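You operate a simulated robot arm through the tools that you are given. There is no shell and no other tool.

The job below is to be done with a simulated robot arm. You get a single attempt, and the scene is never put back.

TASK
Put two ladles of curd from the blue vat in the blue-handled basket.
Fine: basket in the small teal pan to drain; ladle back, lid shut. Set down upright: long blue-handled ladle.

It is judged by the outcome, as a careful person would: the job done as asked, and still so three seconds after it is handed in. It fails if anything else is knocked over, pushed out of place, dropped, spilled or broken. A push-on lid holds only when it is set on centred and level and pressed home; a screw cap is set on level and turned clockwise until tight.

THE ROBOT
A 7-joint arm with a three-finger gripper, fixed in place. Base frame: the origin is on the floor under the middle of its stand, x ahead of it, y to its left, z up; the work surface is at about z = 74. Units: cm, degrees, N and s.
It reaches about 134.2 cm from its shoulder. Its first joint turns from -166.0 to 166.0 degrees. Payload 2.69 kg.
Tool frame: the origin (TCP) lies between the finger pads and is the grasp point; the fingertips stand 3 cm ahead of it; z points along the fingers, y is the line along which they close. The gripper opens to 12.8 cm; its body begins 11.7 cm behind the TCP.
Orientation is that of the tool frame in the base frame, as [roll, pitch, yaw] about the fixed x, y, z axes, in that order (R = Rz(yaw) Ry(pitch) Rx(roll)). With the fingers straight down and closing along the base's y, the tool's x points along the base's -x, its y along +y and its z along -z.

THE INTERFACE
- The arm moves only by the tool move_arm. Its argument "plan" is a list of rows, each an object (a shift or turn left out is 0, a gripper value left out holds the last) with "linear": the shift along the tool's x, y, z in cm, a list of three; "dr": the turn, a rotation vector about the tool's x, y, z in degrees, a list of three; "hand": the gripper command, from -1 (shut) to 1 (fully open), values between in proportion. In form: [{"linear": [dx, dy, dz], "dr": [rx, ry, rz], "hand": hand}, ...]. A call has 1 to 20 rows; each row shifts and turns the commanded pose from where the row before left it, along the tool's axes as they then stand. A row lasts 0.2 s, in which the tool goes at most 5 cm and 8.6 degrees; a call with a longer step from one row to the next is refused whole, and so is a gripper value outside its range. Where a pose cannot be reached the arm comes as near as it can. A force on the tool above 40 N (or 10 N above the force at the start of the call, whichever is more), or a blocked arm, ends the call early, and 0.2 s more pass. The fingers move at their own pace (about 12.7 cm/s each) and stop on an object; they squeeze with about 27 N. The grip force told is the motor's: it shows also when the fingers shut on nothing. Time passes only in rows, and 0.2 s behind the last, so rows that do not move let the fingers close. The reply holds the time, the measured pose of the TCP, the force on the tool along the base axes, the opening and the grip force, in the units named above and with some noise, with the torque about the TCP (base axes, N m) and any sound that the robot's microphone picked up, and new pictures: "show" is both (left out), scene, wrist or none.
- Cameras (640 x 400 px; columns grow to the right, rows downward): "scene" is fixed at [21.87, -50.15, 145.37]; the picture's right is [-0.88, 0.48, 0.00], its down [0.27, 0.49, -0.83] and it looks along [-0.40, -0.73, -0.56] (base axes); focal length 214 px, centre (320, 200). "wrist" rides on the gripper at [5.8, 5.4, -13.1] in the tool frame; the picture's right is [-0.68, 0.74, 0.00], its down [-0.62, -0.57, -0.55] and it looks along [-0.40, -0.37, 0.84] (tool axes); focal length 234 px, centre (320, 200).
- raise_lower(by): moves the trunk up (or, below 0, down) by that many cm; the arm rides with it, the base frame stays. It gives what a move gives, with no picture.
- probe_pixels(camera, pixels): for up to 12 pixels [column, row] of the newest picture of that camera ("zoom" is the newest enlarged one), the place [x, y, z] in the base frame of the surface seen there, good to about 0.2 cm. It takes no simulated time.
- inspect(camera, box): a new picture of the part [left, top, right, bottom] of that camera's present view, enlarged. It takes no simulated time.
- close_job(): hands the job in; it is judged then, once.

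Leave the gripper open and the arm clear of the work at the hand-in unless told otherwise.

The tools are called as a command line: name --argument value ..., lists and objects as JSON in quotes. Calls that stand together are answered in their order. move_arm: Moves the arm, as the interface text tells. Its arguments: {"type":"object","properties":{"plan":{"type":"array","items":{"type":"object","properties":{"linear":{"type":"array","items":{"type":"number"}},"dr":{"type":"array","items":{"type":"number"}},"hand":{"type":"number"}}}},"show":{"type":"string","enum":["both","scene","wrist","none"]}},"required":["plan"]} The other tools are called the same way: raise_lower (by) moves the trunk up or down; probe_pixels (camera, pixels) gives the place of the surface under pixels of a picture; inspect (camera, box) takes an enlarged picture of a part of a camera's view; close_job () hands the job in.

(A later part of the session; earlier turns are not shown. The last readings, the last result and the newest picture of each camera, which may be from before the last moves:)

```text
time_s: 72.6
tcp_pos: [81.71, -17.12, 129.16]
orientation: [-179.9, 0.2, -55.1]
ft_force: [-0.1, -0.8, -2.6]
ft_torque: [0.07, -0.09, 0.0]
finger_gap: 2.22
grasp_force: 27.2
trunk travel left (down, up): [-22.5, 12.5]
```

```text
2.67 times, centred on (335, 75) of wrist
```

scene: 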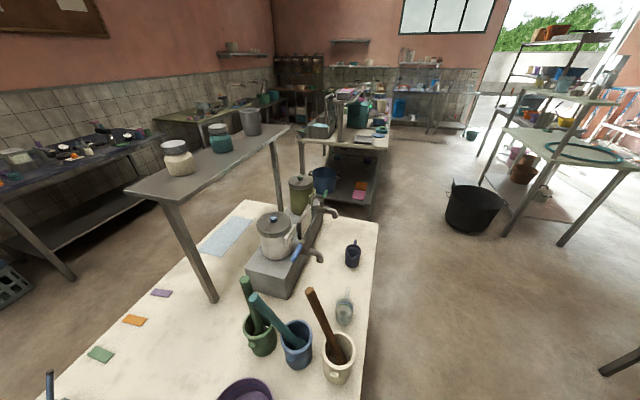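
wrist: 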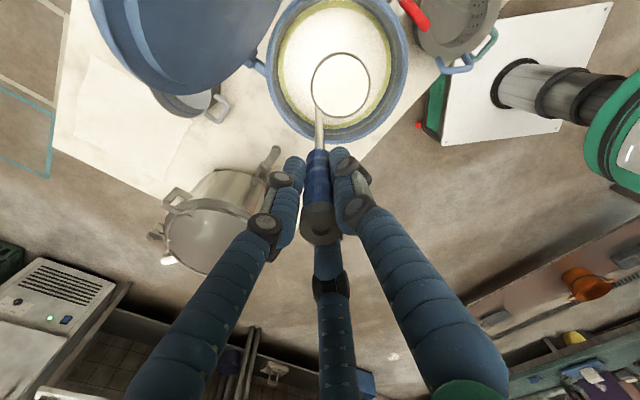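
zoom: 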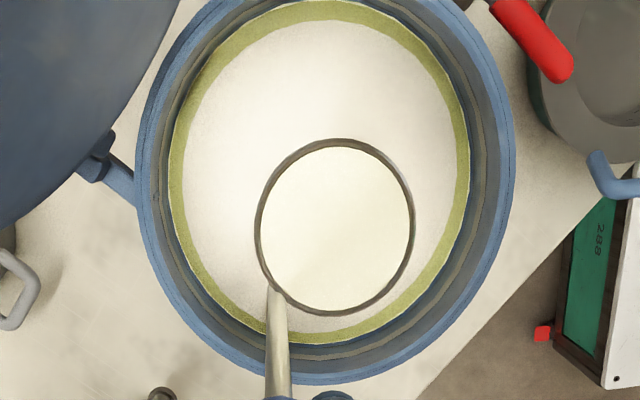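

The full cup is clear of the rim. Next I'll turn the ladle 125° about the vertical in small steps, shifting so the cup stays over the vat meanwhile.

move_arm --plan '[{"linear": [0.22, 0.22, 0], "dr": [0, 0, 3]}, {"linear": [0.22, 0.22, 0], "dr": [0, 0, 5]}, {"linear": [0.22, 0.22, 0], "dr": [0, 0, 5]}, {"linear": [0.22, 0.22, 0], "dr": [0, 0, 5]}, {"linear": [0.22, 0.22, 0], "dr": [0, 0, 5]}, {"linear": [0.29, 0.1, 0], "dr": [0, 0, 5]}, {"linear": [0.29, 0.1, 0], "dr": [0, 0, 5]}, {"linear": [0.29, 0.1, 0], "dr": [0, 0, 5]}, {"linear": [0.29, 0.1, 0], "dr": [0, 0, 5]}, {"linear": [0.29, 0.1, 0], "dr": [0, 0, 5]}, {"linear": [0.31, -0.03, 0], "dr": [0, 0, 5]}, {"linear": [0.31, -0.03, 0], "dr": [0, 0, 5]}, {"linear": [0.31, -0.03, 0], "dr": [0, 0, 5]}, {"linear": [0.31, -0.03, 0], "dr": [0, 0, 5]}, {"linear": [0.31, -0.03, 0], "dr": [0, 0, 5]}]' --show "none"

move_arm --plan '[{"linear": [0.27, -0.16, 0], "dr": [0, 0, 5]}, {"linear": [0.27, -0.16, 0], "dr": [0, 0, 5]}, {"linear": [0.27, -0.16, 0], "dr": [0, 0, 5]}, {"linear": [0.27, -0.16, 0], "dr": [0, 0, 5]}, {"linear": [0.27, -0.16, 0], "dr": [0, 0, 5]}, {"linear": [0.18, -0.25, 0], "dr": [0, 0, 5]}, {"linear": [0.18, -0.25, 0], "dr": [0, 0, 5]}, {"linear": [0.18, -0.25, 0], "dr": [0, 0, 5]}, {"linear": [0.18, -0.25, 0], "dr": [0, 0, 5]}, {"linear": [0.18, -0.25, 0], "dr": [0, 0, 5]}, {"dr": [0, 0, 2]}, {}]' --show "wrist"

```text
time_s: 75.8
tcp_pos: [80.33, -21.64, 129.13]
orientation: [179.8, 0.1, -128.2]
ft_force: [1.2, -0.2, -3.4]
ft_torque: [-0.02, -0.07, -0.01]
finger_gap: 2.23
grasp_force: 26.7
trunk travel left (down, up): [-22.5, 12.5]
```

```text
time_s: 78.4
tcp_pos: [79.26, -24.52, 129.24]
orientation: [179.8, 0.1, 179.8]
ft_force: [0.3, -0.8, -2.8]
ft_torque: [-0.11, 0.0, 0.01]
finger_gap: 2.19
grasp_force: 26.4
trunk travel left (down, up): [-22.5, 12.5]
```

wrist: 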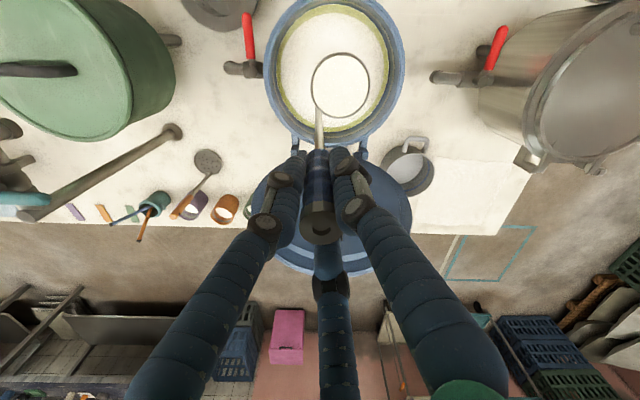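

The turn is complete with the cup still full and level. I'll carry it smoothly toward the basket in the pan, staying high.

move_arm --plan '[{"linear": [0.557, -0.224, 0]}, {"linear": [1.115, -0.449, 0]}, {"linear": [1.67, -0.673, 0]}, {"linear": [2.044, -0.823, 0]}, {"linear": [2.044, -0.823, 0]}, {"linear": [2.044, -0.823, 0]}, {"linear": [2.044, -0.823, 0]}, {"linear": [2.044, -0.823, 0]}, {"linear": [2.044, -0.823, 0]}, {"linear": [2.044, -0.823, 0]}, {"linear": [2.044, -0.823, 0]}, {"linear": [2.044, -0.823, 0]}, {"linear": [2.044, -0.823, 0]}, {"linear": [1.67, -0.673, 0]}, {"linear": [1.115, -0.449, 0]}, {"linear": [0.557, -0.224, 0]}, {}]' --show "wrist"

inspect --camera "wrist" --box '[220, 0, 460, 150]'

```text
time_s: 82.0
tcp_pos: [52.12, -35.4, 128.9]
orientation: [179.8, -0.1, 179.9]
ft_force: [0.2, -0.2, -3.5]
ft_torque: [-0.09, -0.04, 0.01]
finger_gap: 2.19
grasp_force: 26.8
trunk travel left (down, up): [-22.5, 12.5]
```

wrist: 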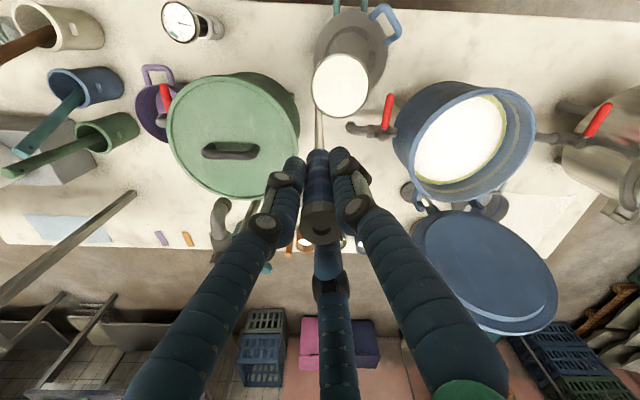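

```text
2.67 times, centred on (340, 75) of wrist
```

zoom: 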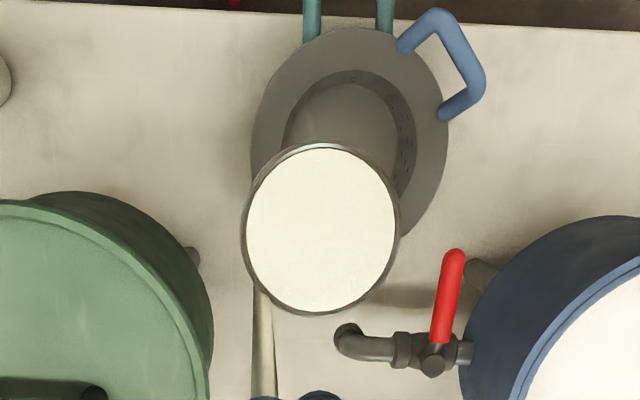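

I see the blue vat's tap spout at zoom (345,340), near the cup's descent path. I'll probe it, the basket and the green vat for clearances.

probe_pixels --camera "zoom" --pixels '[[345, 330], [345, 355], [370, 350], [430, 360], [455, 255], [437, 335], [210, 300], [190, 255], [140, 210], [280, 100], [445, 130], [330, 120]]'

probe_pixels --camera "zoom" --pixels '[[245, 235], [397, 235], [325, 145], [325, 312], [262, 310], [50, 390], [435, 15], [480, 70], [320, 32], [252, 150], [447, 100], [405, 235]]'

```text
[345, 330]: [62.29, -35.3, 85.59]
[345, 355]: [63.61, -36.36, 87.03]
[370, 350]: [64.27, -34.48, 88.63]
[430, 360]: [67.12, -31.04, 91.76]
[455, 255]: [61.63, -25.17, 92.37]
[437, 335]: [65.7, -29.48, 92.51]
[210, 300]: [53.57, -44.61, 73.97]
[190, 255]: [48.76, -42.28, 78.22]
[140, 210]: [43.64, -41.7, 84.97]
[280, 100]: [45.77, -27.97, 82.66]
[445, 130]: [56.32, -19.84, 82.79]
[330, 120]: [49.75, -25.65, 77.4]
```

```text
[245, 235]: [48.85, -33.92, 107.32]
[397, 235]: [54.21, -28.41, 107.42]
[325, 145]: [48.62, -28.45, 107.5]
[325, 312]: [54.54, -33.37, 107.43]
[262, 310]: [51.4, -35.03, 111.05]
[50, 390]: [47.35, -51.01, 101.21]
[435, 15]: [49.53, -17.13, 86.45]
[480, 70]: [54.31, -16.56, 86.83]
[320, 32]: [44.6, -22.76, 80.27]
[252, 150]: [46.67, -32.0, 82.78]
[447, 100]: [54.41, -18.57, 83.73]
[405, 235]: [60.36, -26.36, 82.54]
```

Clearances are fine: the tap spout is over 5 cm from the cup and the green vat over 6 cm. The cup's centre is at (51.55,-31.0). I'll lower so the pouring lip hangs about 7 cm above the basket opening.

move_arm --plan '[{"linear": [-0.1, 0, 0.5]}, {"linear": [-0.15, 0, 1.0]}, {"linear": [-0.15, 0, 1.5]}, {"linear": [0, 0, 1.9]}, {"linear": [0, 0, 1.9]}, {"linear": [0, 0, 1.9]}, {"linear": [0, 0, 1.9]}, {"linear": [0, 0, 1.9]}, {"linear": [0, 0, 1.9]}, {"linear": [0, 0, 1.5]}, {"linear": [0, 0, 1.2]}, {"linear": [0, 0, 0.8]}, {}]' --show "wrist"

```text
time_s: 84.8
tcp_pos: [52.52, -35.48, 111.26]
orientation: [179.8, 0.1, 179.9]
ft_force: [0.6, 1.0, -2.3]
ft_torque: [-0.06, -0.02, -0.02]
finger_gap: 2.2
grasp_force: 27.4
trunk travel left (down, up): [-22.5, 12.5]
```

wrist: 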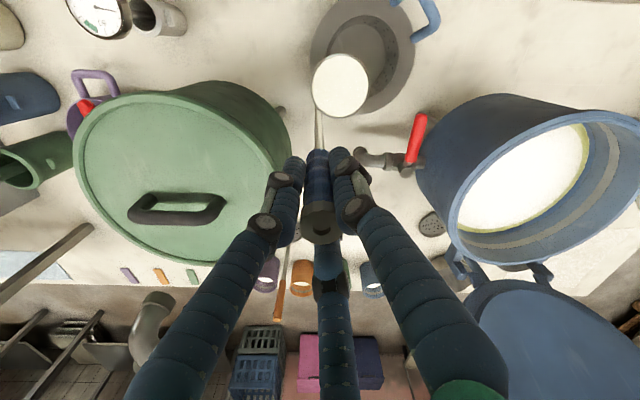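

Everything is in place. I'll tip from 0 to 60° while tracking the lip over the basket opening.

move_arm --plan '[{"linear": [0, 1.28, -0.277], "dr": [3.333, 0, 0]}, {"linear": [0, 1.262, -0.351], "dr": [3.333, 0, 0]}, {"linear": [0, 1.239, -0.424], "dr": [3.333, 0, 0]}, {"linear": [0, 1.307, -0.248], "dr": [3.333, 0, 0]}, {"linear": [0, 1.29, -0.324], "dr": [3.333, 0, 0]}, {"linear": [0, 1.269, -0.398], "dr": [3.333, 0, 0]}, {"linear": [0, 1.313, -0.283], "dr": [3.333, 0, 0]}, {"linear": [0, 1.293, -0.359], "dr": [3.333, 0, 0]}, {"linear": [0, 1.27, -0.433], "dr": [3.333, 0, 0]}, {"linear": [0, 1.349, -0.263], "dr": [3.333, 0, 0]}, {"linear": [0, 1.332, -0.341], "dr": [3.333, 0, 0]}, {"linear": [0, 1.31, -0.418], "dr": [3.333, 0, 0]}, {"linear": [0, 1.344, -0.301], "dr": [3.333, 0, 0]}, {"linear": [0, 1.324, -0.379], "dr": [3.333, 0, 0]}, {"linear": [0, 1.3, -0.456], "dr": [3.333, 0, 0]}, {"linear": [0, 1.358, -0.313], "dr": [3.333, 0, 0]}, {"linear": [0, 1.339, -0.391], "dr": [3.333, 0, 0]}, {"linear": [0, 1.314, -0.468], "dr": [3.333, 0, 0]}]' --show "wrist"

inspect --camera "wrist" --box '[220, 0, 460, 150]'

```text
time_s: 88.6
tcp_pos: [52.52, -12.57, 106.07]
orientation: [-120.2, 0.0, 179.9]
ft_force: [0.3, 1.4, -2.7]
ft_torque: [0.31, 0.02, 0.01]
finger_gap: 2.21
grasp_force: 27.2
trunk travel left (down, up): [-22.5, 12.5]
```

wrist: 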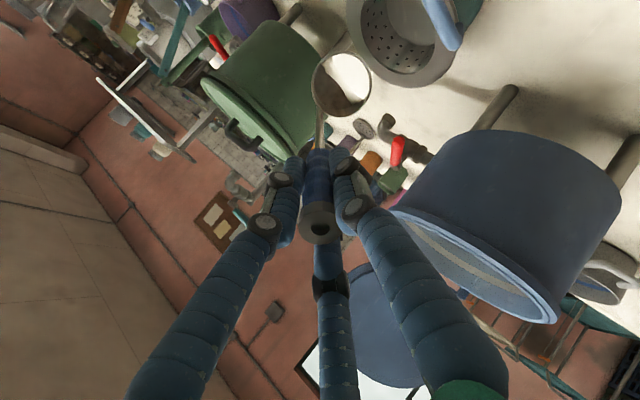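

```text
2.67 times, centred on (340, 75) of wrist
```

zoom: 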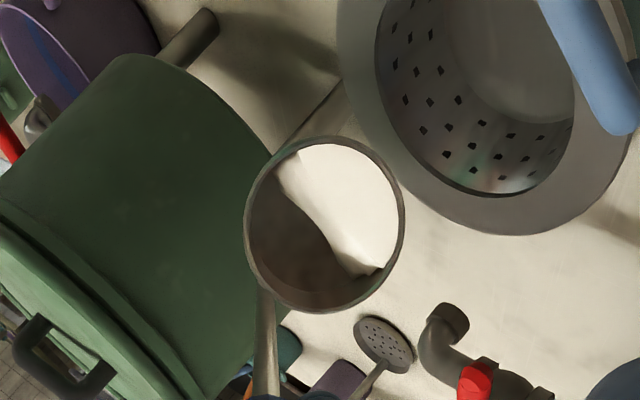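

At 60° the curd has slumped toward the lip but hasn't left yet. I'll check the lip's actual place over the basket.

probe_pixels --camera "zoom" --pixels '[[402, 215], [395, 180], [350, 140], [300, 140], [250, 220], [300, 300], [375, 285], [350, 200], [290, 240], [520, 120], [450, 190], [380, 60]]'

```text
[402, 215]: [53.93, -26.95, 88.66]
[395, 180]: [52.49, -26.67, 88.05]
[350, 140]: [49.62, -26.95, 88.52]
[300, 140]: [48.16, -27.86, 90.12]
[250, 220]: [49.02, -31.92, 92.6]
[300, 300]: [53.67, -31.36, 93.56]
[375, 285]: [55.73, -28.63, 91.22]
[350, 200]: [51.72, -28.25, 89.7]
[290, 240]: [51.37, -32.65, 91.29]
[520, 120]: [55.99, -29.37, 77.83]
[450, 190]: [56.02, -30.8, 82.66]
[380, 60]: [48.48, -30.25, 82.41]
```

The lip is at (52.0,-26.7,88.1), right over the basket's middle. I'll continue tipping to 90° and look.

move_arm --plan '[{"linear": [0, 1.282, -0.38], "dr": [3.333, 0, 0]}, {"linear": [0, 1.258, -0.454], "dr": [3.333, 0, 0]}, {"linear": [0, 1.229, -0.527], "dr": [3.333, 0, 0]}, {"linear": [0, 1.279, -0.378], "dr": [3.333, 0, 0]}, {"linear": [0, 1.256, -0.452], "dr": [3.333, 0, 0]}, {"linear": [0, 1.227, -0.525], "dr": [3.333, 0, 0]}, {"linear": [0, 1.282, -0.376], "dr": [3.333, 0, 0]}, {"linear": [0, 1.258, -0.449], "dr": [3.333, 0, 0]}, {"linear": [0, 1.229, -0.523], "dr": [3.333, 0, 0]}, {}, {}]' --show "wrist"

inspect --camera "wrist" --box '[220, 0, 460, 150]'

```text
time_s: 91.0
tcp_pos: [52.51, -5.66, 96.42]
orientation: [-90.3, -0.1, 180.0]
ft_force: [0.6, 0.0, -2.1]
ft_torque: [0.29, 0.02, 0.0]
finger_gap: 2.2
grasp_force: 27.0
trunk travel left (down, up): [-22.5, 12.5]
```

wrist: 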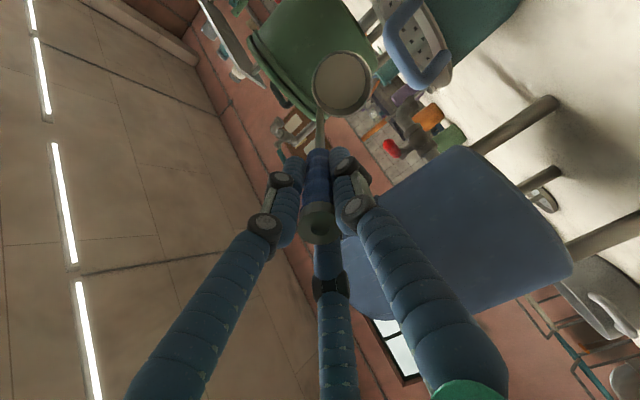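

```text
2.67 times, centred on (340, 75) of wrist
```

zoom: 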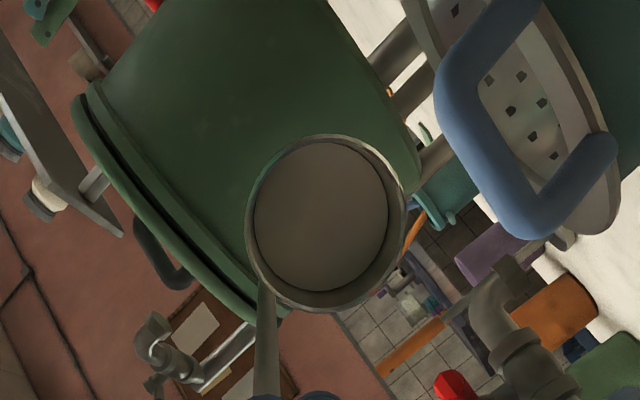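

The cup is empty. I'll tip back to 60° along the same path and look into the basket.

move_arm --plan '[{}, {"dr": [-3.333, 0, 0]}, {"linear": [0, -1.229, 0.523], "dr": [-3.333, 0, 0]}, {"linear": [0, -1.258, 0.449], "dr": [-3.333, 0, 0]}, {"linear": [0, -1.282, 0.376], "dr": [-3.333, 0, 0]}, {"linear": [0, -1.227, 0.525], "dr": [-3.333, 0, 0]}, {"linear": [0, -1.256, 0.452], "dr": [-3.333, 0, 0]}, {"linear": [0, -1.279, 0.378], "dr": [-3.333, 0, 0]}, {"linear": [0, -1.229, 0.527], "dr": [-3.333, 0, 0]}, {"linear": [0, -1.258, 0.454], "dr": [-3.333, 0, 0]}, {"linear": [0, -1.282, 0.38]}, {}]' --show "wrist"

inspect --camera "wrist" --box '[220, 0, 500, 150]'

```text
time_s: 93.6
tcp_pos: [52.69, -12.69, 105.82]
orientation: [-120.3, -0.1, 179.9]
ft_force: [0.1, 0.1, -1.5]
ft_torque: [0.18, 0.03, -0.02]
finger_gap: 2.2
grasp_force: 26.6
trunk travel left (down, up): [-22.5, 12.5]
```

wrist: 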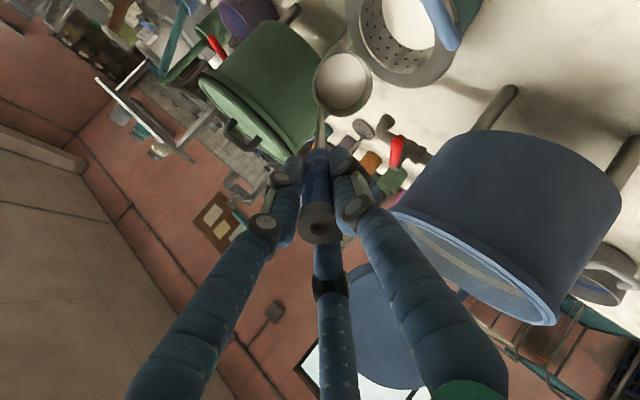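

```text
2.29 times, centred on (360, 75) of wrist
```

zoom: 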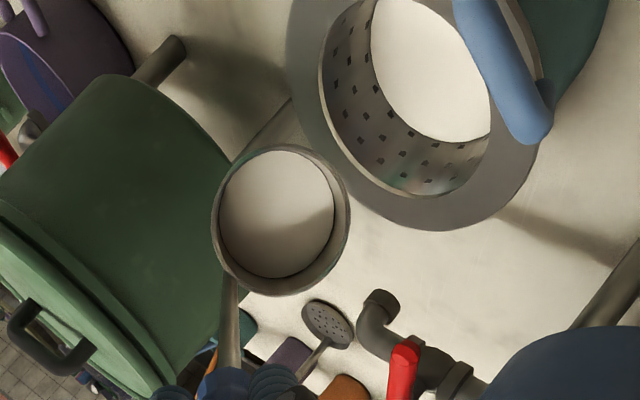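

The first ladleful is in the basket and nothing is spilled. I'll bring the ladle back upright along the path and rise for the second scoop.

move_arm --plan '[{"dr": [-6.667, 0, 0]}, {"linear": [0, -2.653, 0.859], "dr": [-6.667, 0, 0]}, {"linear": [0, -2.658, 0.769], "dr": [-6.667, 0, 0]}, {"linear": [0, -2.668, 0.68], "dr": [-6.667, 0, 0]}, {"linear": [0, -2.642, 0.759], "dr": [-6.667, 0, 0]}, {"linear": [0, -2.619, 0.696], "dr": [-6.667, 0, 0]}, {"linear": [0, -2.606, 0.642], "dr": [-6.667, 0, 0]}, {"linear": [0, -2.559, 0.722], "dr": [-6.667, 0, 0]}, {"linear": [0, -2.546, 0.672], "dr": [-6.667, 0, 0]}, {"linear": [0, -2.542, 0.628]}, {}, {"linear": [0, 0, -2]}, {"linear": [0, 0, -4]}, {"linear": [0, 0, -4]}, {"linear": [0, 0, -4]}, {"linear": [0, 0, -3]}, {"linear": [0, 0, -1]}]' --show "wrist"

inspect --camera "wrist" --box '[220, 0, 500, 150]'

```text
time_s: 97.2
tcp_pos: [52.56, -35.61, 128.44]
orientation: [179.7, 0.0, 179.8]
ft_force: [-0.2, 0.1, -2.0]
ft_torque: [-0.07, -0.02, 0.03]
finger_gap: 2.2
grasp_force: 26.9
trunk travel left (down, up): [-22.5, 12.5]
```

wrist: 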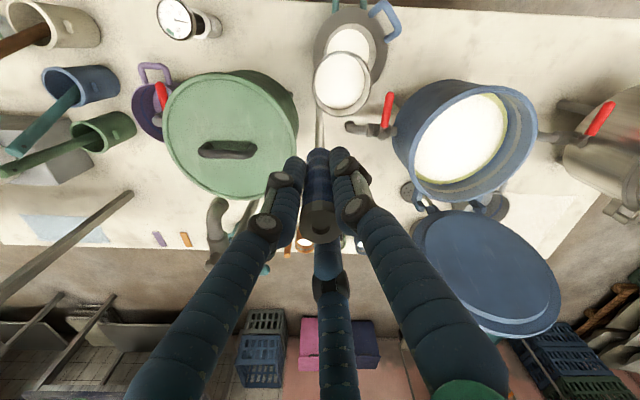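

```text
2.29 times, centred on (360, 75) of wrist
```

zoom: 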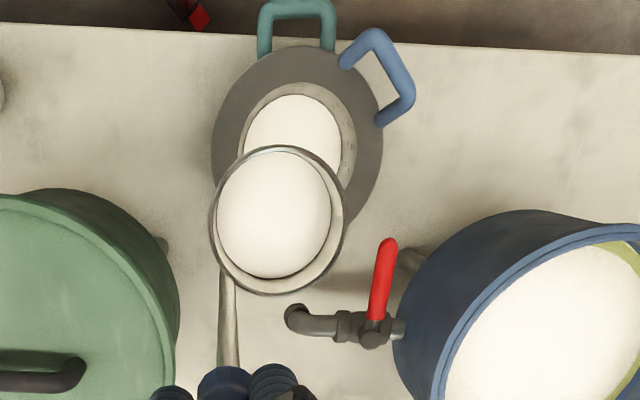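

The cup still looks white inside. I'll probe the depth of that white surface to see whether it's only a film.

probe_pixels --camera "zoom" --pixels '[[270, 215], [290, 180], [250, 240], [280, 260], [215, 215], [345, 215], [275, 150], [280, 290], [300, 115], [290, 130], [265, 110], [320, 110]]'

```text
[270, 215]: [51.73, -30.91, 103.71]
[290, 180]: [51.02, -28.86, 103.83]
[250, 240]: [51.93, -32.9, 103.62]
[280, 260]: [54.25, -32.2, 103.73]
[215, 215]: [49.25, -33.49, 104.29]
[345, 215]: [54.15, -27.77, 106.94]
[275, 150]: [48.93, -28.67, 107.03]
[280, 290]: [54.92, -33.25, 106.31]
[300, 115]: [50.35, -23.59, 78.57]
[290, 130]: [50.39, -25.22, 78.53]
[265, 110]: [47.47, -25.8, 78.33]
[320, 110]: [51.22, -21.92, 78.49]
```

That white is just a film on the cup floor (z=103.7 against a floor of about 103.8), and the basket holds about 1 cm of curd. I'll return over the vat for the second scoop. The current yaw keeps the cup over the middle of the vat.

move_arm --plan '[{"linear": [-1.9, 0.79, 0]}, {"linear": [-3.8, 1.57, 0]}, {"linear": [-3.8, 1.57, 0]}, {"linear": [-3.8, 1.57, 0]}, {"linear": [-3.8, 1.57, 0]}, {"linear": [-3.8, 1.57, 0]}, {"linear": [-3.8, 1.57, 0]}, {"linear": [-1.9, 0.79, 0]}, {}]' --show "wrist"

inspect --camera "wrist" --box '[220, 0, 460, 150]'

```text
time_s: 99.2
tcp_pos: [79.16, -24.78, 128.49]
orientation: [179.8, 0.0, 179.8]
ft_force: [0.7, -0.1, -1.3]
ft_torque: [-0.07, 0.0, 0.04]
finger_gap: 2.21
grasp_force: 26.7
trunk travel left (down, up): [-22.5, 12.5]
```

wrist: 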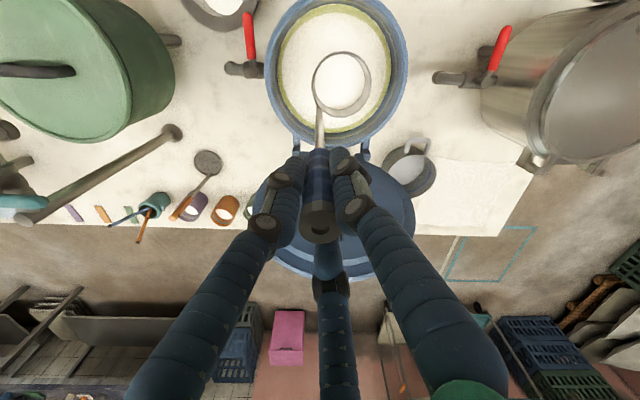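

```text
2.67 times, centred on (340, 75) of wrist
```

zoom: 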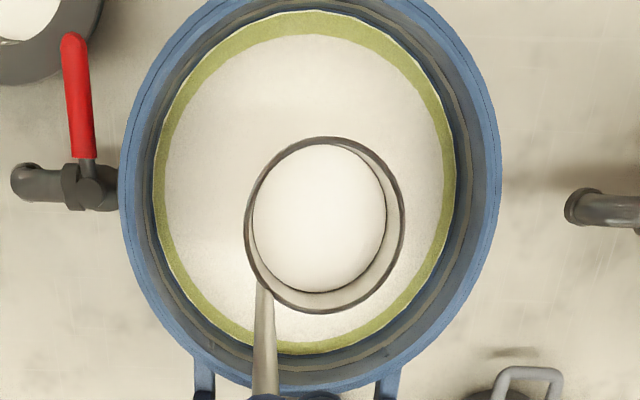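

The cup is inside the vat's opening and the rod clears the hinge side. I'm going to dip again, slightly deeper.

move_arm --plan '[{"linear": [0, 0, 3]}, {"linear": [0, 0, 3]}, {"linear": [0, 0, 2]}, {"linear": [0, 0, 1]}, {"linear": [0, 0, 1]}, {"linear": [0, 0, 1]}, {"linear": [0, 0, 1]}, {"linear": [0, 0, 1]}, {"linear": [0, 0, 1]}, {"linear": [0, 0, 1]}, {"linear": [0, 0, 1]}, {"linear": [0, 0, 0.3]}, {}, {}]' --show "wrist"

move_arm --plan '[{}, {"linear": [0, 0, -0.7]}, {"linear": [0, 0, -0.7]}, {"linear": [0, 0, -0.7]}, {"linear": [0, 0, -0.7]}, {"linear": [0, 0, -0.7]}, {"linear": [0, 0, -0.7]}, {"linear": [0, 0, -0.7]}, {"linear": [0, 0, -0.7]}, {"linear": [0, 0, -0.7]}, {"linear": [0, 0, -0.7]}, {"linear": [0, 0, -0.7]}, {"linear": [0, 0, -0.3]}, {}, {}, {}, {}, {}, {}]' --show "wrist"

inspect --camera "wrist" --box '[220, 0, 460, 150]'

```text
time_s: 102.2
tcp_pos: [79.04, -24.51, 112.1]
orientation: [179.7, 0.0, 179.9]
ft_force: [-0.3, 0.6, -3.1]
ft_torque: [-0.12, -0.02, 0.02]
finger_gap: 2.2
grasp_force: 27.5
trunk travel left (down, up): [-22.5, 12.5]
```

wrist: 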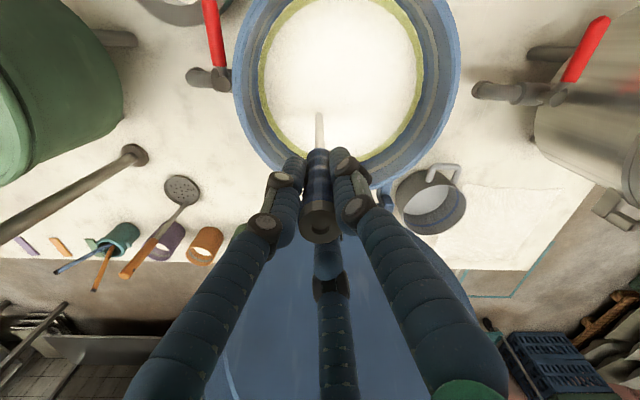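

```text
time_s: 106.2
tcp_pos: [79.23, -24.53, 120.18]
orientation: [179.7, 0.0, 179.9]
ft_force: [0.2, 0.4, -3.2]
ft_torque: [-0.11, 0.02, -0.03]
finger_gap: 2.23
grasp_force: 27.0
trunk travel left (down, up): [-22.5, 12.5]
```

wrist: 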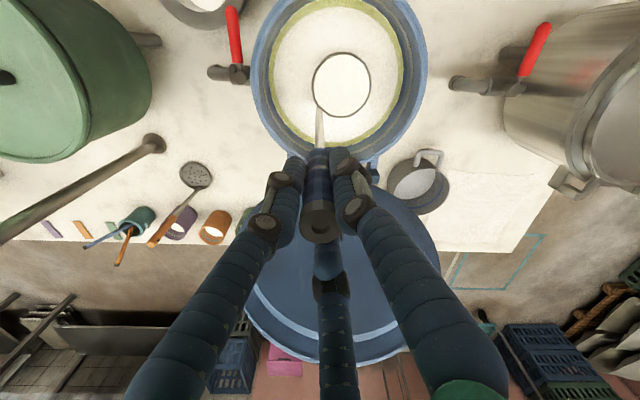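

```text
2.67 times, centred on (340, 75) of wrist
```

zoom: 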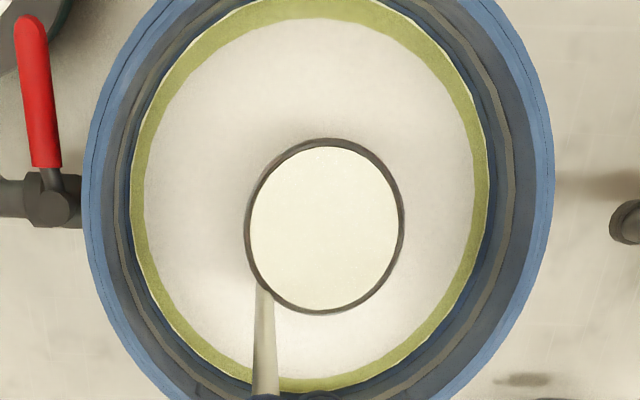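

The cup is full again. I'll raise it smoothly, then carry it back to the basket.

move_arm --plan '[{"linear": [0, 0, -0.3]}, {"linear": [0, 0, -0.7]}, {"linear": [0, 0, -1]}, {"linear": [0, 0, -1.2]}, {"linear": [0, 0, -1.2]}, {"linear": [0, 0, -1.2]}, {"linear": [0, 0, -1.2]}, {"linear": [0, 0, -1]}, {"linear": [0, 0, -0.7]}, {"linear": [0, 0, -0.3]}, {}, {}]' --show "none"

move_arm --plan '[{"linear": [0.55, -0.228, 0]}, {"linear": [1.1, -0.456, 0]}, {"linear": [1.65, -0.684, 0]}, {"linear": [2.02, -0.836, 0]}, {"linear": [2.02, -0.836, 0]}, {"linear": [2.02, -0.836, 0]}, {"linear": [2.02, -0.836, 0]}, {"linear": [2.02, -0.836, 0]}, {"linear": [2.02, -0.836, 0]}, {"linear": [2.02, -0.836, 0]}, {"linear": [2.02, -0.836, 0]}, {"linear": [2.02, -0.836, 0]}, {"linear": [2.02, -0.836, 0]}, {"linear": [1.65, -0.684, 0]}, {"linear": [1.1, -0.456, 0]}, {"linear": [0.46, -0.19, 0]}, {}]' --show "wrist"

inspect --camera "wrist" --box '[220, 0, 460, 150]'

```text
time_s: 108.8
tcp_pos: [79.01, -24.57, 128.93]
orientation: [179.7, 0.0, 179.9]
ft_force: [0.0, -0.2, -2.0]
ft_torque: [-0.09, -0.04, 0.0]
finger_gap: 2.2
grasp_force: 27.2
trunk travel left (down, up): [-22.5, 12.5]
```

```text
time_s: 112.4
tcp_pos: [52.08, -35.63, 128.94]
orientation: [179.6, 0.0, 179.9]
ft_force: [0.7, -0.5, -3.7]
ft_torque: [-0.09, 0.03, 0.0]
finger_gap: 2.21
grasp_force: 27.3
trunk travel left (down, up): [-22.5, 12.5]
```

wrist: 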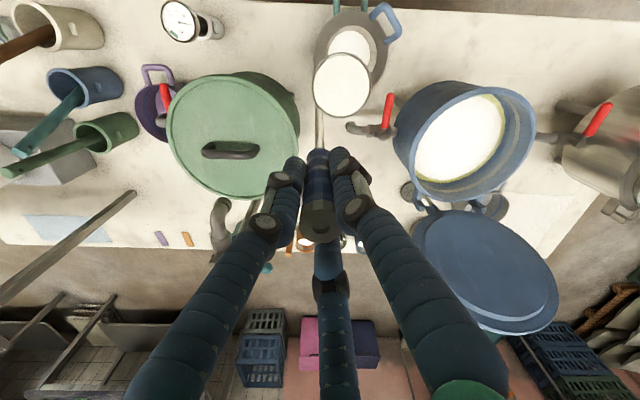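

```text
2.67 times, centred on (340, 75) of wrist
```

zoom: 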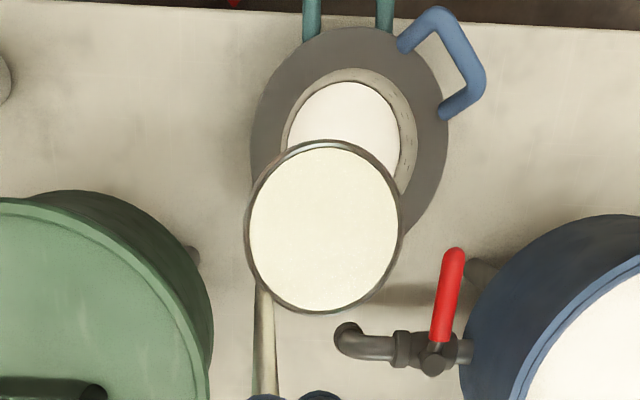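

The second full cup is at the same spot. I'll lower it the same way and pour along the same path.

move_arm --plan '[{"linear": [-0.1, 0, 0.5]}, {"linear": [-0.15, 0.05, 1.0]}, {"linear": [-0.15, 0.05, 1.5]}, {"linear": [0, 0, 1.9]}, {"linear": [0, 0, 1.9]}, {"linear": [0, 0, 1.9]}, {"linear": [0, 0, 1.9]}, {"linear": [0, 0, 1.9]}, {"linear": [0, 0, 1.9]}, {"linear": [0, 0, 1.5]}, {"linear": [0, 0, 1.2]}, {"linear": [0, 0, 0.8]}, {}]' --show "none"

move_arm --plan '[{"linear": [0, 1.28, -0.277], "dr": [3.333, 0, 0]}, {"linear": [0, 1.262, -0.351], "dr": [3.333, 0, 0]}, {"linear": [0, 1.239, -0.424], "dr": [3.333, 0, 0]}, {"linear": [0, 1.307, -0.248], "dr": [3.333, 0, 0]}, {"linear": [0, 1.29, -0.324], "dr": [3.333, 0, 0]}, {"linear": [0, 1.269, -0.398], "dr": [3.333, 0, 0]}, {"linear": [0, 1.313, -0.283], "dr": [3.333, 0, 0]}, {"linear": [0, 1.293, -0.359], "dr": [3.333, 0, 0]}, {"linear": [0, 1.27, -0.433], "dr": [3.333, 0, 0]}, {"linear": [0, 1.349, -0.263], "dr": [3.333, 0, 0]}, {"linear": [0, 1.332, -0.341], "dr": [3.333, 0, 0]}, {"linear": [0, 1.31, -0.418], "dr": [3.333, 0, 0]}, {"linear": [0, 1.344, -0.301], "dr": [3.333, 0, 0]}, {"linear": [0, 1.324, -0.379], "dr": [3.333, 0, 0]}, {"linear": [0, 1.3, -0.456], "dr": [3.333, 0, 0]}, {"linear": [0, 1.358, -0.313], "dr": [3.333, 0, 0]}, {"linear": [0, 1.339, -0.391], "dr": [3.333, 0, 0]}, {"linear": [0, 1.314, -0.468], "dr": [3.333, 0, 0]}]' --show "wrist"

inspect --camera "wrist" --box '[220, 0, 500, 150]'

```text
time_s: 115.2
tcp_pos: [52.57, -35.49, 111.02]
orientation: [179.8, -0.1, -180.0]
ft_force: [0.1, -0.1, -3.1]
ft_torque: [-0.11, -0.03, 0.02]
finger_gap: 2.2
grasp_force: 27.6
trunk travel left (down, up): [-22.5, 12.5]
```

```text
time_s: 119.0
tcp_pos: [53.01, -12.71, 105.78]
orientation: [-120.3, 0.0, 179.8]
ft_force: [0.3, 0.6, -2.5]
ft_torque: [0.34, 0.02, 0.02]
finger_gap: 2.19
grasp_force: 27.1
trunk travel left (down, up): [-22.5, 12.5]
```

wrist: 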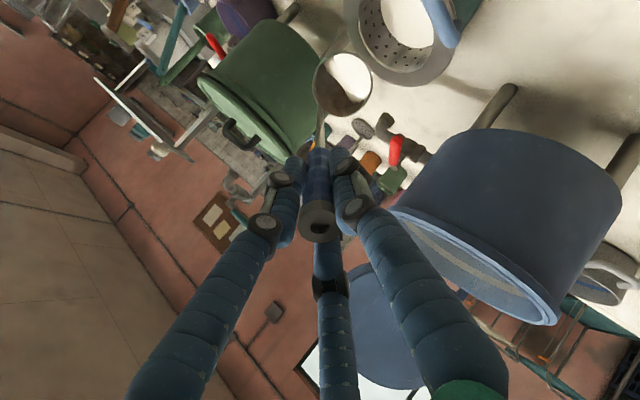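

```text
2.29 times, centred on (360, 75) of wrist
```

zoom: 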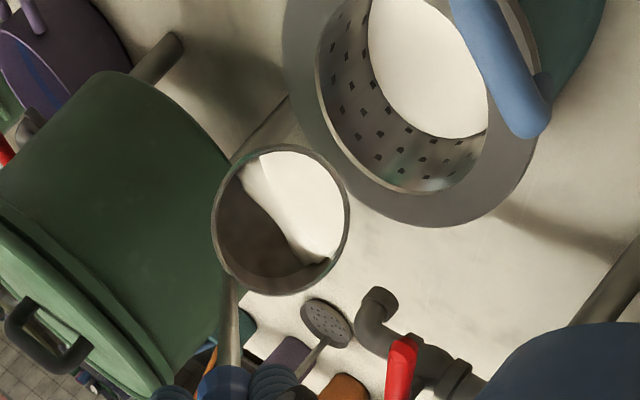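

Same state as last time: the curd is at the lip over the basket's middle. I'll continue to 90°, and to about 100° this time so it empties fully.

move_arm --plan '[{"linear": [0, 1.282, -0.38], "dr": [3.333, 0, 0]}, {"linear": [0, 1.258, -0.454], "dr": [3.333, 0, 0]}, {"linear": [0, 1.229, -0.527], "dr": [3.333, 0, 0]}, {"linear": [0, 1.279, -0.378], "dr": [3.333, 0, 0]}, {"linear": [0, 1.256, -0.452], "dr": [3.333, 0, 0]}, {"linear": [0, 1.227, -0.525], "dr": [3.333, 0, 0]}, {"linear": [0, 1.282, -0.376], "dr": [3.333, 0, 0]}, {"linear": [0, 1.258, -0.449], "dr": [3.333, 0, 0]}, {"linear": [0, 1.229, -0.523], "dr": [3.333, 0, 0]}, {"linear": [0, 1.013, -0.377], "dr": [3.333, 0, 0]}, {"linear": [0, 0.989, -0.434], "dr": [3.333, 0, 0]}, {"linear": [0, 0.962, -0.492], "dr": [3.333, 0, 0]}, {}, {}, {}, {}, {}]' --show "wrist"

inspect --camera "wrist" --box '[220, 0, 500, 150]'

```text
time_s: 122.6
tcp_pos: [52.81, -4.48, 93.09]
orientation: [-80.4, 0.1, 180.0]
ft_force: [-0.7, -0.4, -1.3]
ft_torque: [0.29, -0.02, 0.0]
finger_gap: 2.2
grasp_force: 26.9
trunk travel left (down, up): [-22.5, 12.5]
```

wrist: 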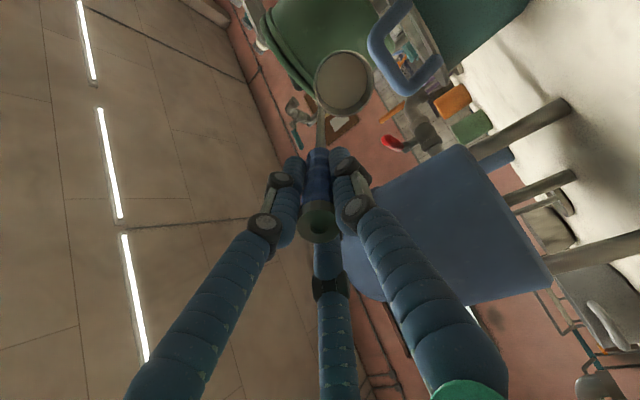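

```text
2.29 times, centred on (360, 75) of wrist
```

zoom: 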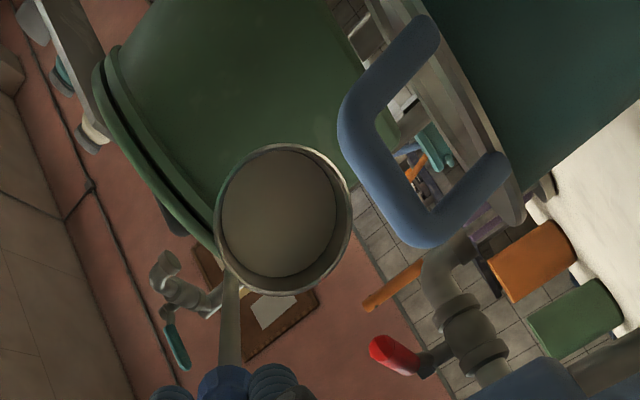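

It's empty. I'll wait for the last drips, then bring the ladle back upright along the same path.

move_arm --plan '[{}, {}, {}, {"dr": [-3.333, 0, 0]}, {"linear": [0, -0.962, 0.492], "dr": [-3.333, 0, 0]}, {"linear": [0, -0.989, 0.434], "dr": [-3.333, 0, 0]}, {"linear": [0, -1.013, 0.377], "dr": [-3.333, 0, 0]}, {"linear": [0, -1.229, 0.523], "dr": [-3.333, 0, 0]}, {"linear": [0, -1.258, 0.449], "dr": [-3.333, 0, 0]}, {"linear": [0, -1.282, 0.376], "dr": [-3.333, 0, 0]}, {"linear": [0, -1.227, 0.525], "dr": [-3.333, 0, 0]}, {"linear": [0, -1.256, 0.452], "dr": [-3.333, 0, 0]}, {"linear": [0, -1.279, 0.378], "dr": [-3.333, 0, 0]}, {"linear": [0, -1.229, 0.527], "dr": [-3.333, 0, 0]}, {"linear": [0, -1.258, 0.454], "dr": [-3.333, 0, 0]}, {"linear": [0, -1.282, 0.38]}, {}]' --show "wrist"

inspect --camera "wrist" --box '[220, 0, 500, 150]'

```text
time_s: 126.2
tcp_pos: [52.89, -12.61, 105.66]
orientation: [-120.3, 0.0, 179.9]
ft_force: [0.8, 0.3, -1.6]
ft_torque: [0.24, -0.05, 0.02]
finger_gap: 2.19
grasp_force: 27.1
trunk travel left (down, up): [-22.5, 12.5]
```

wrist: 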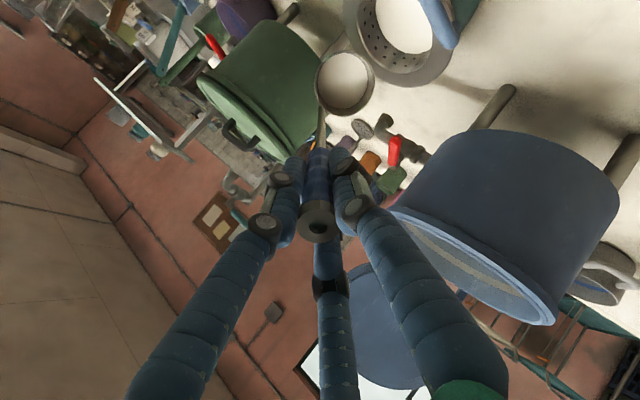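

```text
2.29 times, centred on (360, 75) of wrist
```

zoom: 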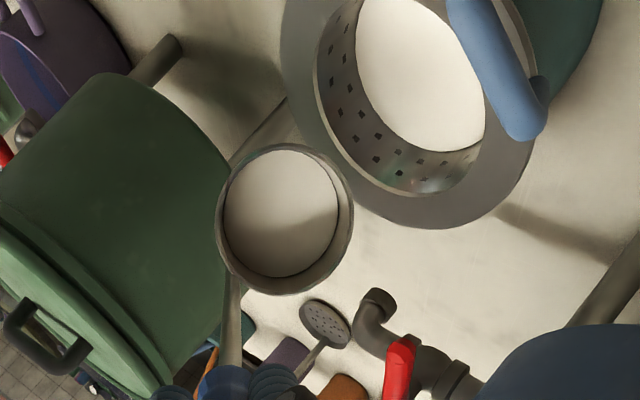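

The second ladleful is in: the curd level in the basket has risen, and the flange and table look clean. I'll bring the ladle upright and lift it clear.

move_arm --plan '[{"dr": [-6.667, 0, 0]}, {"linear": [0, -2.653, 0.859], "dr": [-6.667, 0, 0]}, {"linear": [0, -2.658, 0.769], "dr": [-6.667, 0, 0]}, {"linear": [0, -2.668, 0.68], "dr": [-6.667, 0, 0]}, {"linear": [0, -2.642, 0.759], "dr": [-6.667, 0, 0]}, {"linear": [0, -2.619, 0.696], "dr": [-6.667, 0, 0]}, {"linear": [0, -2.606, 0.642], "dr": [-6.667, 0, 0]}, {"linear": [0, -2.559, 0.722], "dr": [-6.667, 0, 0]}, {"linear": [0, -2.546, 0.672], "dr": [-6.667, 0, 0]}, {"linear": [0, -2.542, 0.628]}, {}, {"linear": [0, 0, -2]}, {"linear": [0, 0, -4]}, {"linear": [0, 0, -4]}, {"linear": [0, 0, -4]}, {"linear": [0, 0, -3]}, {"linear": [0, 0, -1]}, {}]' --show "wrist"

inspect --camera "wrist" --box '[220, 0, 500, 150]'

```text
time_s: 130.0
tcp_pos: [52.86, -35.65, 128.11]
orientation: [179.6, 0.0, 179.9]
ft_force: [-0.5, -0.2, -1.2]
ft_torque: [-0.04, 0.01, -0.02]
finger_gap: 2.21
grasp_force: 27.8
trunk travel left (down, up): [-22.5, 12.5]
```

wrist: 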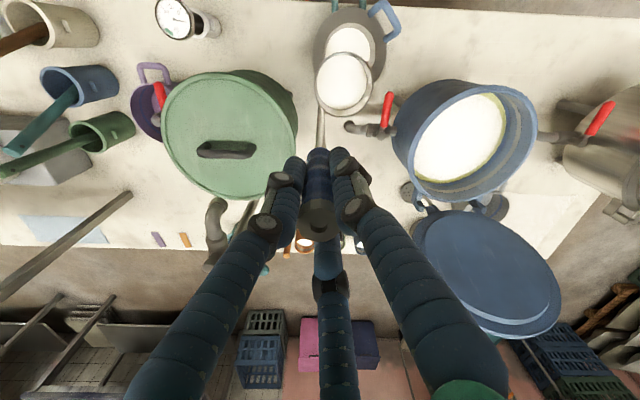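

```text
2.29 times, centred on (360, 75) of wrist
```

zoom: 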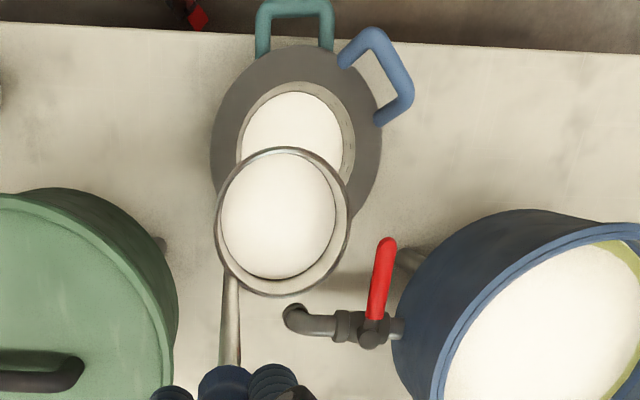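

I'll check the levels: the residue in the cup and the curd in the basket.

probe_pixels --camera "zoom" --pixels '[[270, 215], [290, 180], [250, 240], [345, 215], [275, 150], [300, 115], [285, 130], [265, 115], [325, 125], [230, 80], [215, 215], [285, 290]]'

```text
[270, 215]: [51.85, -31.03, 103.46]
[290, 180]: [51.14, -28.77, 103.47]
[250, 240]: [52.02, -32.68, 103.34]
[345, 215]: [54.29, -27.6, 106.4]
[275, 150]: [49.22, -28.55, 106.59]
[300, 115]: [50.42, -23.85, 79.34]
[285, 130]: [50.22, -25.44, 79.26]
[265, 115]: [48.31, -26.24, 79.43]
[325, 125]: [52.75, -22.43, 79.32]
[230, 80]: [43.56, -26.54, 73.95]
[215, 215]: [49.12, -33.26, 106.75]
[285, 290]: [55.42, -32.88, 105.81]
```

The basket's curd level rose equally (about 1.9 cm in all), and the cup holds only a film. Now I'm going to return the ladle: move to above its original spot, turn back to the original yaw, and check.

move_arm --plan '[{"linear": [-0.96, 1.9, 0]}, {"linear": [-1.925, 3.8, 0]}, {"linear": [-1.925, 3.8, 0]}, {"linear": [-1.925, 3.8, 0]}, {"linear": [-1.925, 3.8, 0]}, {"linear": [-1.925, 3.8, 0]}, {"linear": [-1.925, 3.8, 0]}, {"linear": [-1.925, 3.8, 0]}, {"linear": [-0.96, 1.9, 0]}, {}]' --show "none"

move_arm --plan '[{"dr": [0, 0, -8.33]}, {"dr": [0, 0, -8.33]}, {"dr": [0, 0, -8.33]}, {"dr": [0, 0, -8.33]}, {"dr": [0, 0, -8.33]}, {"dr": [0, 0, -8.33]}, {"dr": [0, 0, -8.33]}, {"dr": [0, 0, -8.33]}, {"dr": [0, 0, -8.33]}, {"dr": [0, 0, -8.33]}, {"dr": [0, 0, -8.33]}, {"dr": [0, 0, -8.33]}, {"dr": [0, 0, -8.33]}, {"dr": [0, 0, -8.33]}, {"dr": [0, 0, -8.33]}, {}, {}]' --show "wrist"

inspect --camera "wrist" --box '[220, 20, 460, 170]'

```text
time_s: 132.2
tcp_pos: [68.3, -5.39, 128.68]
orientation: [179.7, -0.1, 179.8]
ft_force: [0.1, 0.5, -0.5]
ft_torque: [-0.03, -0.04, 0.0]
finger_gap: 2.21
grasp_force: 27.2
trunk travel left (down, up): [-22.5, 12.5]
```

```text
time_s: 135.8
tcp_pos: [68.24, -5.41, 128.56]
orientation: [-179.9, 0.4, -55.1]
ft_force: [-0.1, -0.2, -1.4]
ft_torque: [0.02, -0.05, 0.0]
finger_gap: 2.21
grasp_force: 27.0
trunk travel left (down, up): [-22.5, 12.5]
```

wrist: 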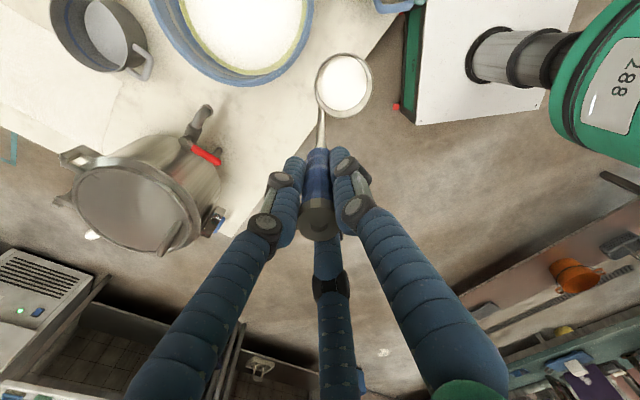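

```text
2.67 times, centred on (340, 95) of wrist
```

zoom: 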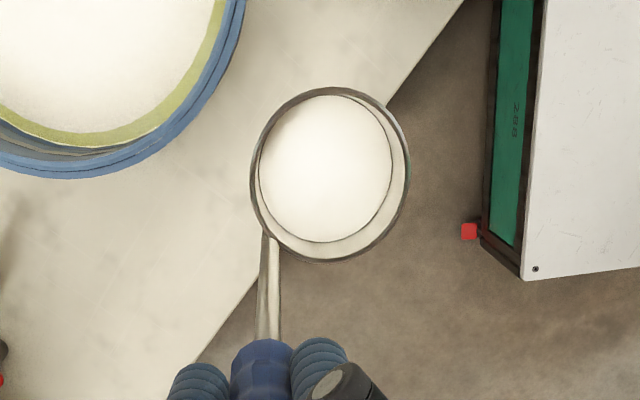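

The cup sits a few pixels off from its first lifted view. I'll check the ladle's tilt and offset in the hand before setting it down.

probe_pixels --camera "zoom" --pixels '[[253, 175], [407, 175], [330, 90], [335, 260], [275, 115], [390, 110], [285, 235], [385, 235], [330, 170], [300, 200], [268, 270], [270, 330]]'

```text
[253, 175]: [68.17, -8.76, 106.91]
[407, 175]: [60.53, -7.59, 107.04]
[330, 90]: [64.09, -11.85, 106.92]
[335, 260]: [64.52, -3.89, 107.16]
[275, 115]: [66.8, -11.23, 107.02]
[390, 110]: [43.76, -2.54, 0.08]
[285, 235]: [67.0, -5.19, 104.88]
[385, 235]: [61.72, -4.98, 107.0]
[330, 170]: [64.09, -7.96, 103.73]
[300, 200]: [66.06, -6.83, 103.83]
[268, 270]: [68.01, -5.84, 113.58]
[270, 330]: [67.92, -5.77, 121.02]
```

The ladle hangs essentially vertical (rim level within about 1°), with its cup centre at (64.35,-8.0), the same as its original spot. I'll lower it to just above the table.

move_arm --plan '[{"linear": [0, 0, 2.5]}, {"linear": [0, 0, 4.2]}, {"linear": [0, 0, 4.2]}, {"linear": [0, 0, 4.2]}, {"linear": [0, 0, 4.2]}, {"linear": [0, 0, 3.5]}, {"linear": [0, 0, 2.5]}, {"linear": [0, 0, 1.5]}, {"linear": [0, 0, 1.0]}, {"linear": [0, 0, 0.6]}, {}, {}]' --show "wrist"

```text
time_s: 138.4
tcp_pos: [68.22, -5.24, 100.34]
orientation: [-179.8, 0.3, -55.1]
ft_force: [-0.3, 0.2, -1.5]
ft_torque: [0.03, -0.04, -0.01]
finger_gap: 2.19
grasp_force: 27.7
trunk travel left (down, up): [-22.5, 12.5]
```

wrist: 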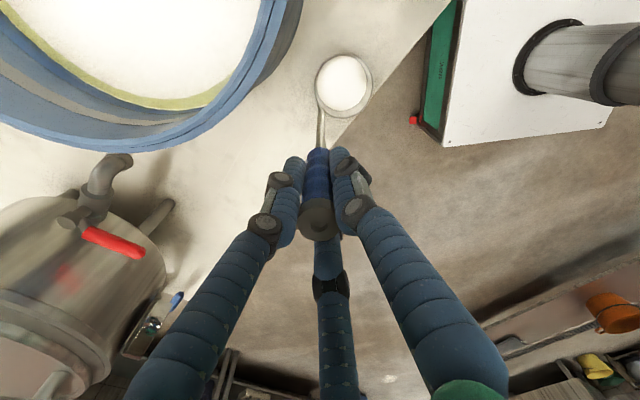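

About 1 cm to go. I'll lower in fine steps and watch the force for contact.

move_arm --plan '[{"linear": [0, 0, 0.3]}, {"linear": [0, 0, 0.3]}, {"linear": [0, 0, 0.2]}, {}]' --show "none"

```text
time_s: 139.4
tcp_pos: [68.31, -5.2, 99.52]
orientation: [-179.7, 0.2, -55.2]
ft_force: [0.1, 1.4, 10.4]
ft_torque: [-0.36, 0.06, -0.02]
finger_gap: 2.17
grasp_force: 27.6
trunk travel left (down, up): [-22.5, 12.5]
```

Contact: 10 N of upward force at z≈99.5. I'll relieve the pressure slightly and then open slowly so the ladle settles flat.

move_arm --plan '[{"linear": [0, 0, -0.1]}, {}]' --show "none"

```text
time_s: 140.0
tcp_pos: [68.24, -5.19, 99.48]
orientation: [-179.8, 0.3, -55.3]
ft_force: [2.5, 0.2, 8.5]
ft_torque: [-0.2, -0.45, 0.1]
finger_gap: 2.18
grasp_force: 26.9
trunk travel left (down, up): [-22.5, 12.5]
```

move_arm --plan '[{"linear": [0, 0, -0.12]}, {}, {}]' --show "wrist"

inspect --camera "wrist" --box '[240, 40, 440, 165]'

```text
time_s: 140.8
tcp_pos: [68.25, -5.15, 99.64]
orientation: [-179.9, 0.4, -55.2]
ft_force: [0.1, 0.3, -1.9]
ft_torque: [0.02, -0.04, -0.03]
finger_gap: 2.23
grasp_force: 27.6
trunk travel left (down, up): [-22.5, 12.5]
```

wrist: 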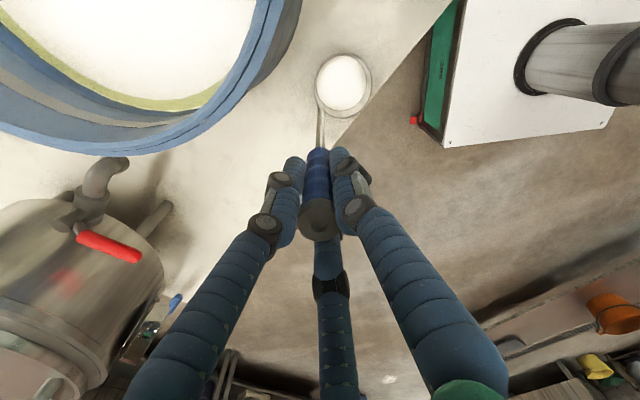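

```text
3.20 times, centred on (340, 102) of wrist
```

zoom: 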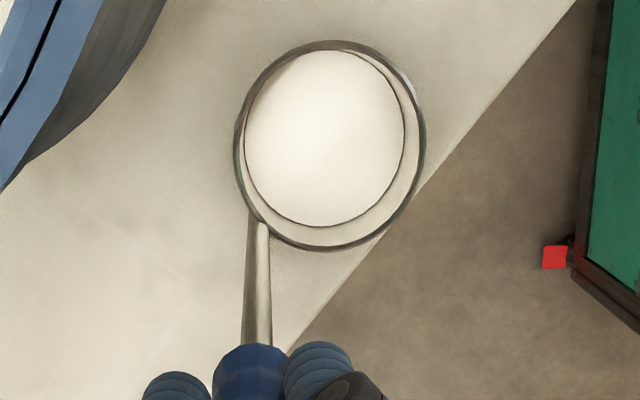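

The ladle now hangs a hair above the table. I'll check that the rim is level and the cup is fully over the table.

probe_pixels --camera "zoom" --pixels '[[236, 140], [422, 140], [330, 44], [330, 246], [262, 80], [395, 75], [270, 232], [400, 215], [325, 150], [260, 250], [255, 330], [248, 360]]'

```text
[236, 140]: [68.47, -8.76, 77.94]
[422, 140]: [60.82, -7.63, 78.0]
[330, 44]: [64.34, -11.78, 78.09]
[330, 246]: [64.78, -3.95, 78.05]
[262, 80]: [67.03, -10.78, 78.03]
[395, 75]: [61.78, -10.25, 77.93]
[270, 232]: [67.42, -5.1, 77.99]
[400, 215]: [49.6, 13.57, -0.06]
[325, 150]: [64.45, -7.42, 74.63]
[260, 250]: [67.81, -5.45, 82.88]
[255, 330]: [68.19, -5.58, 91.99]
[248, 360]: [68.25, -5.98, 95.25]
```

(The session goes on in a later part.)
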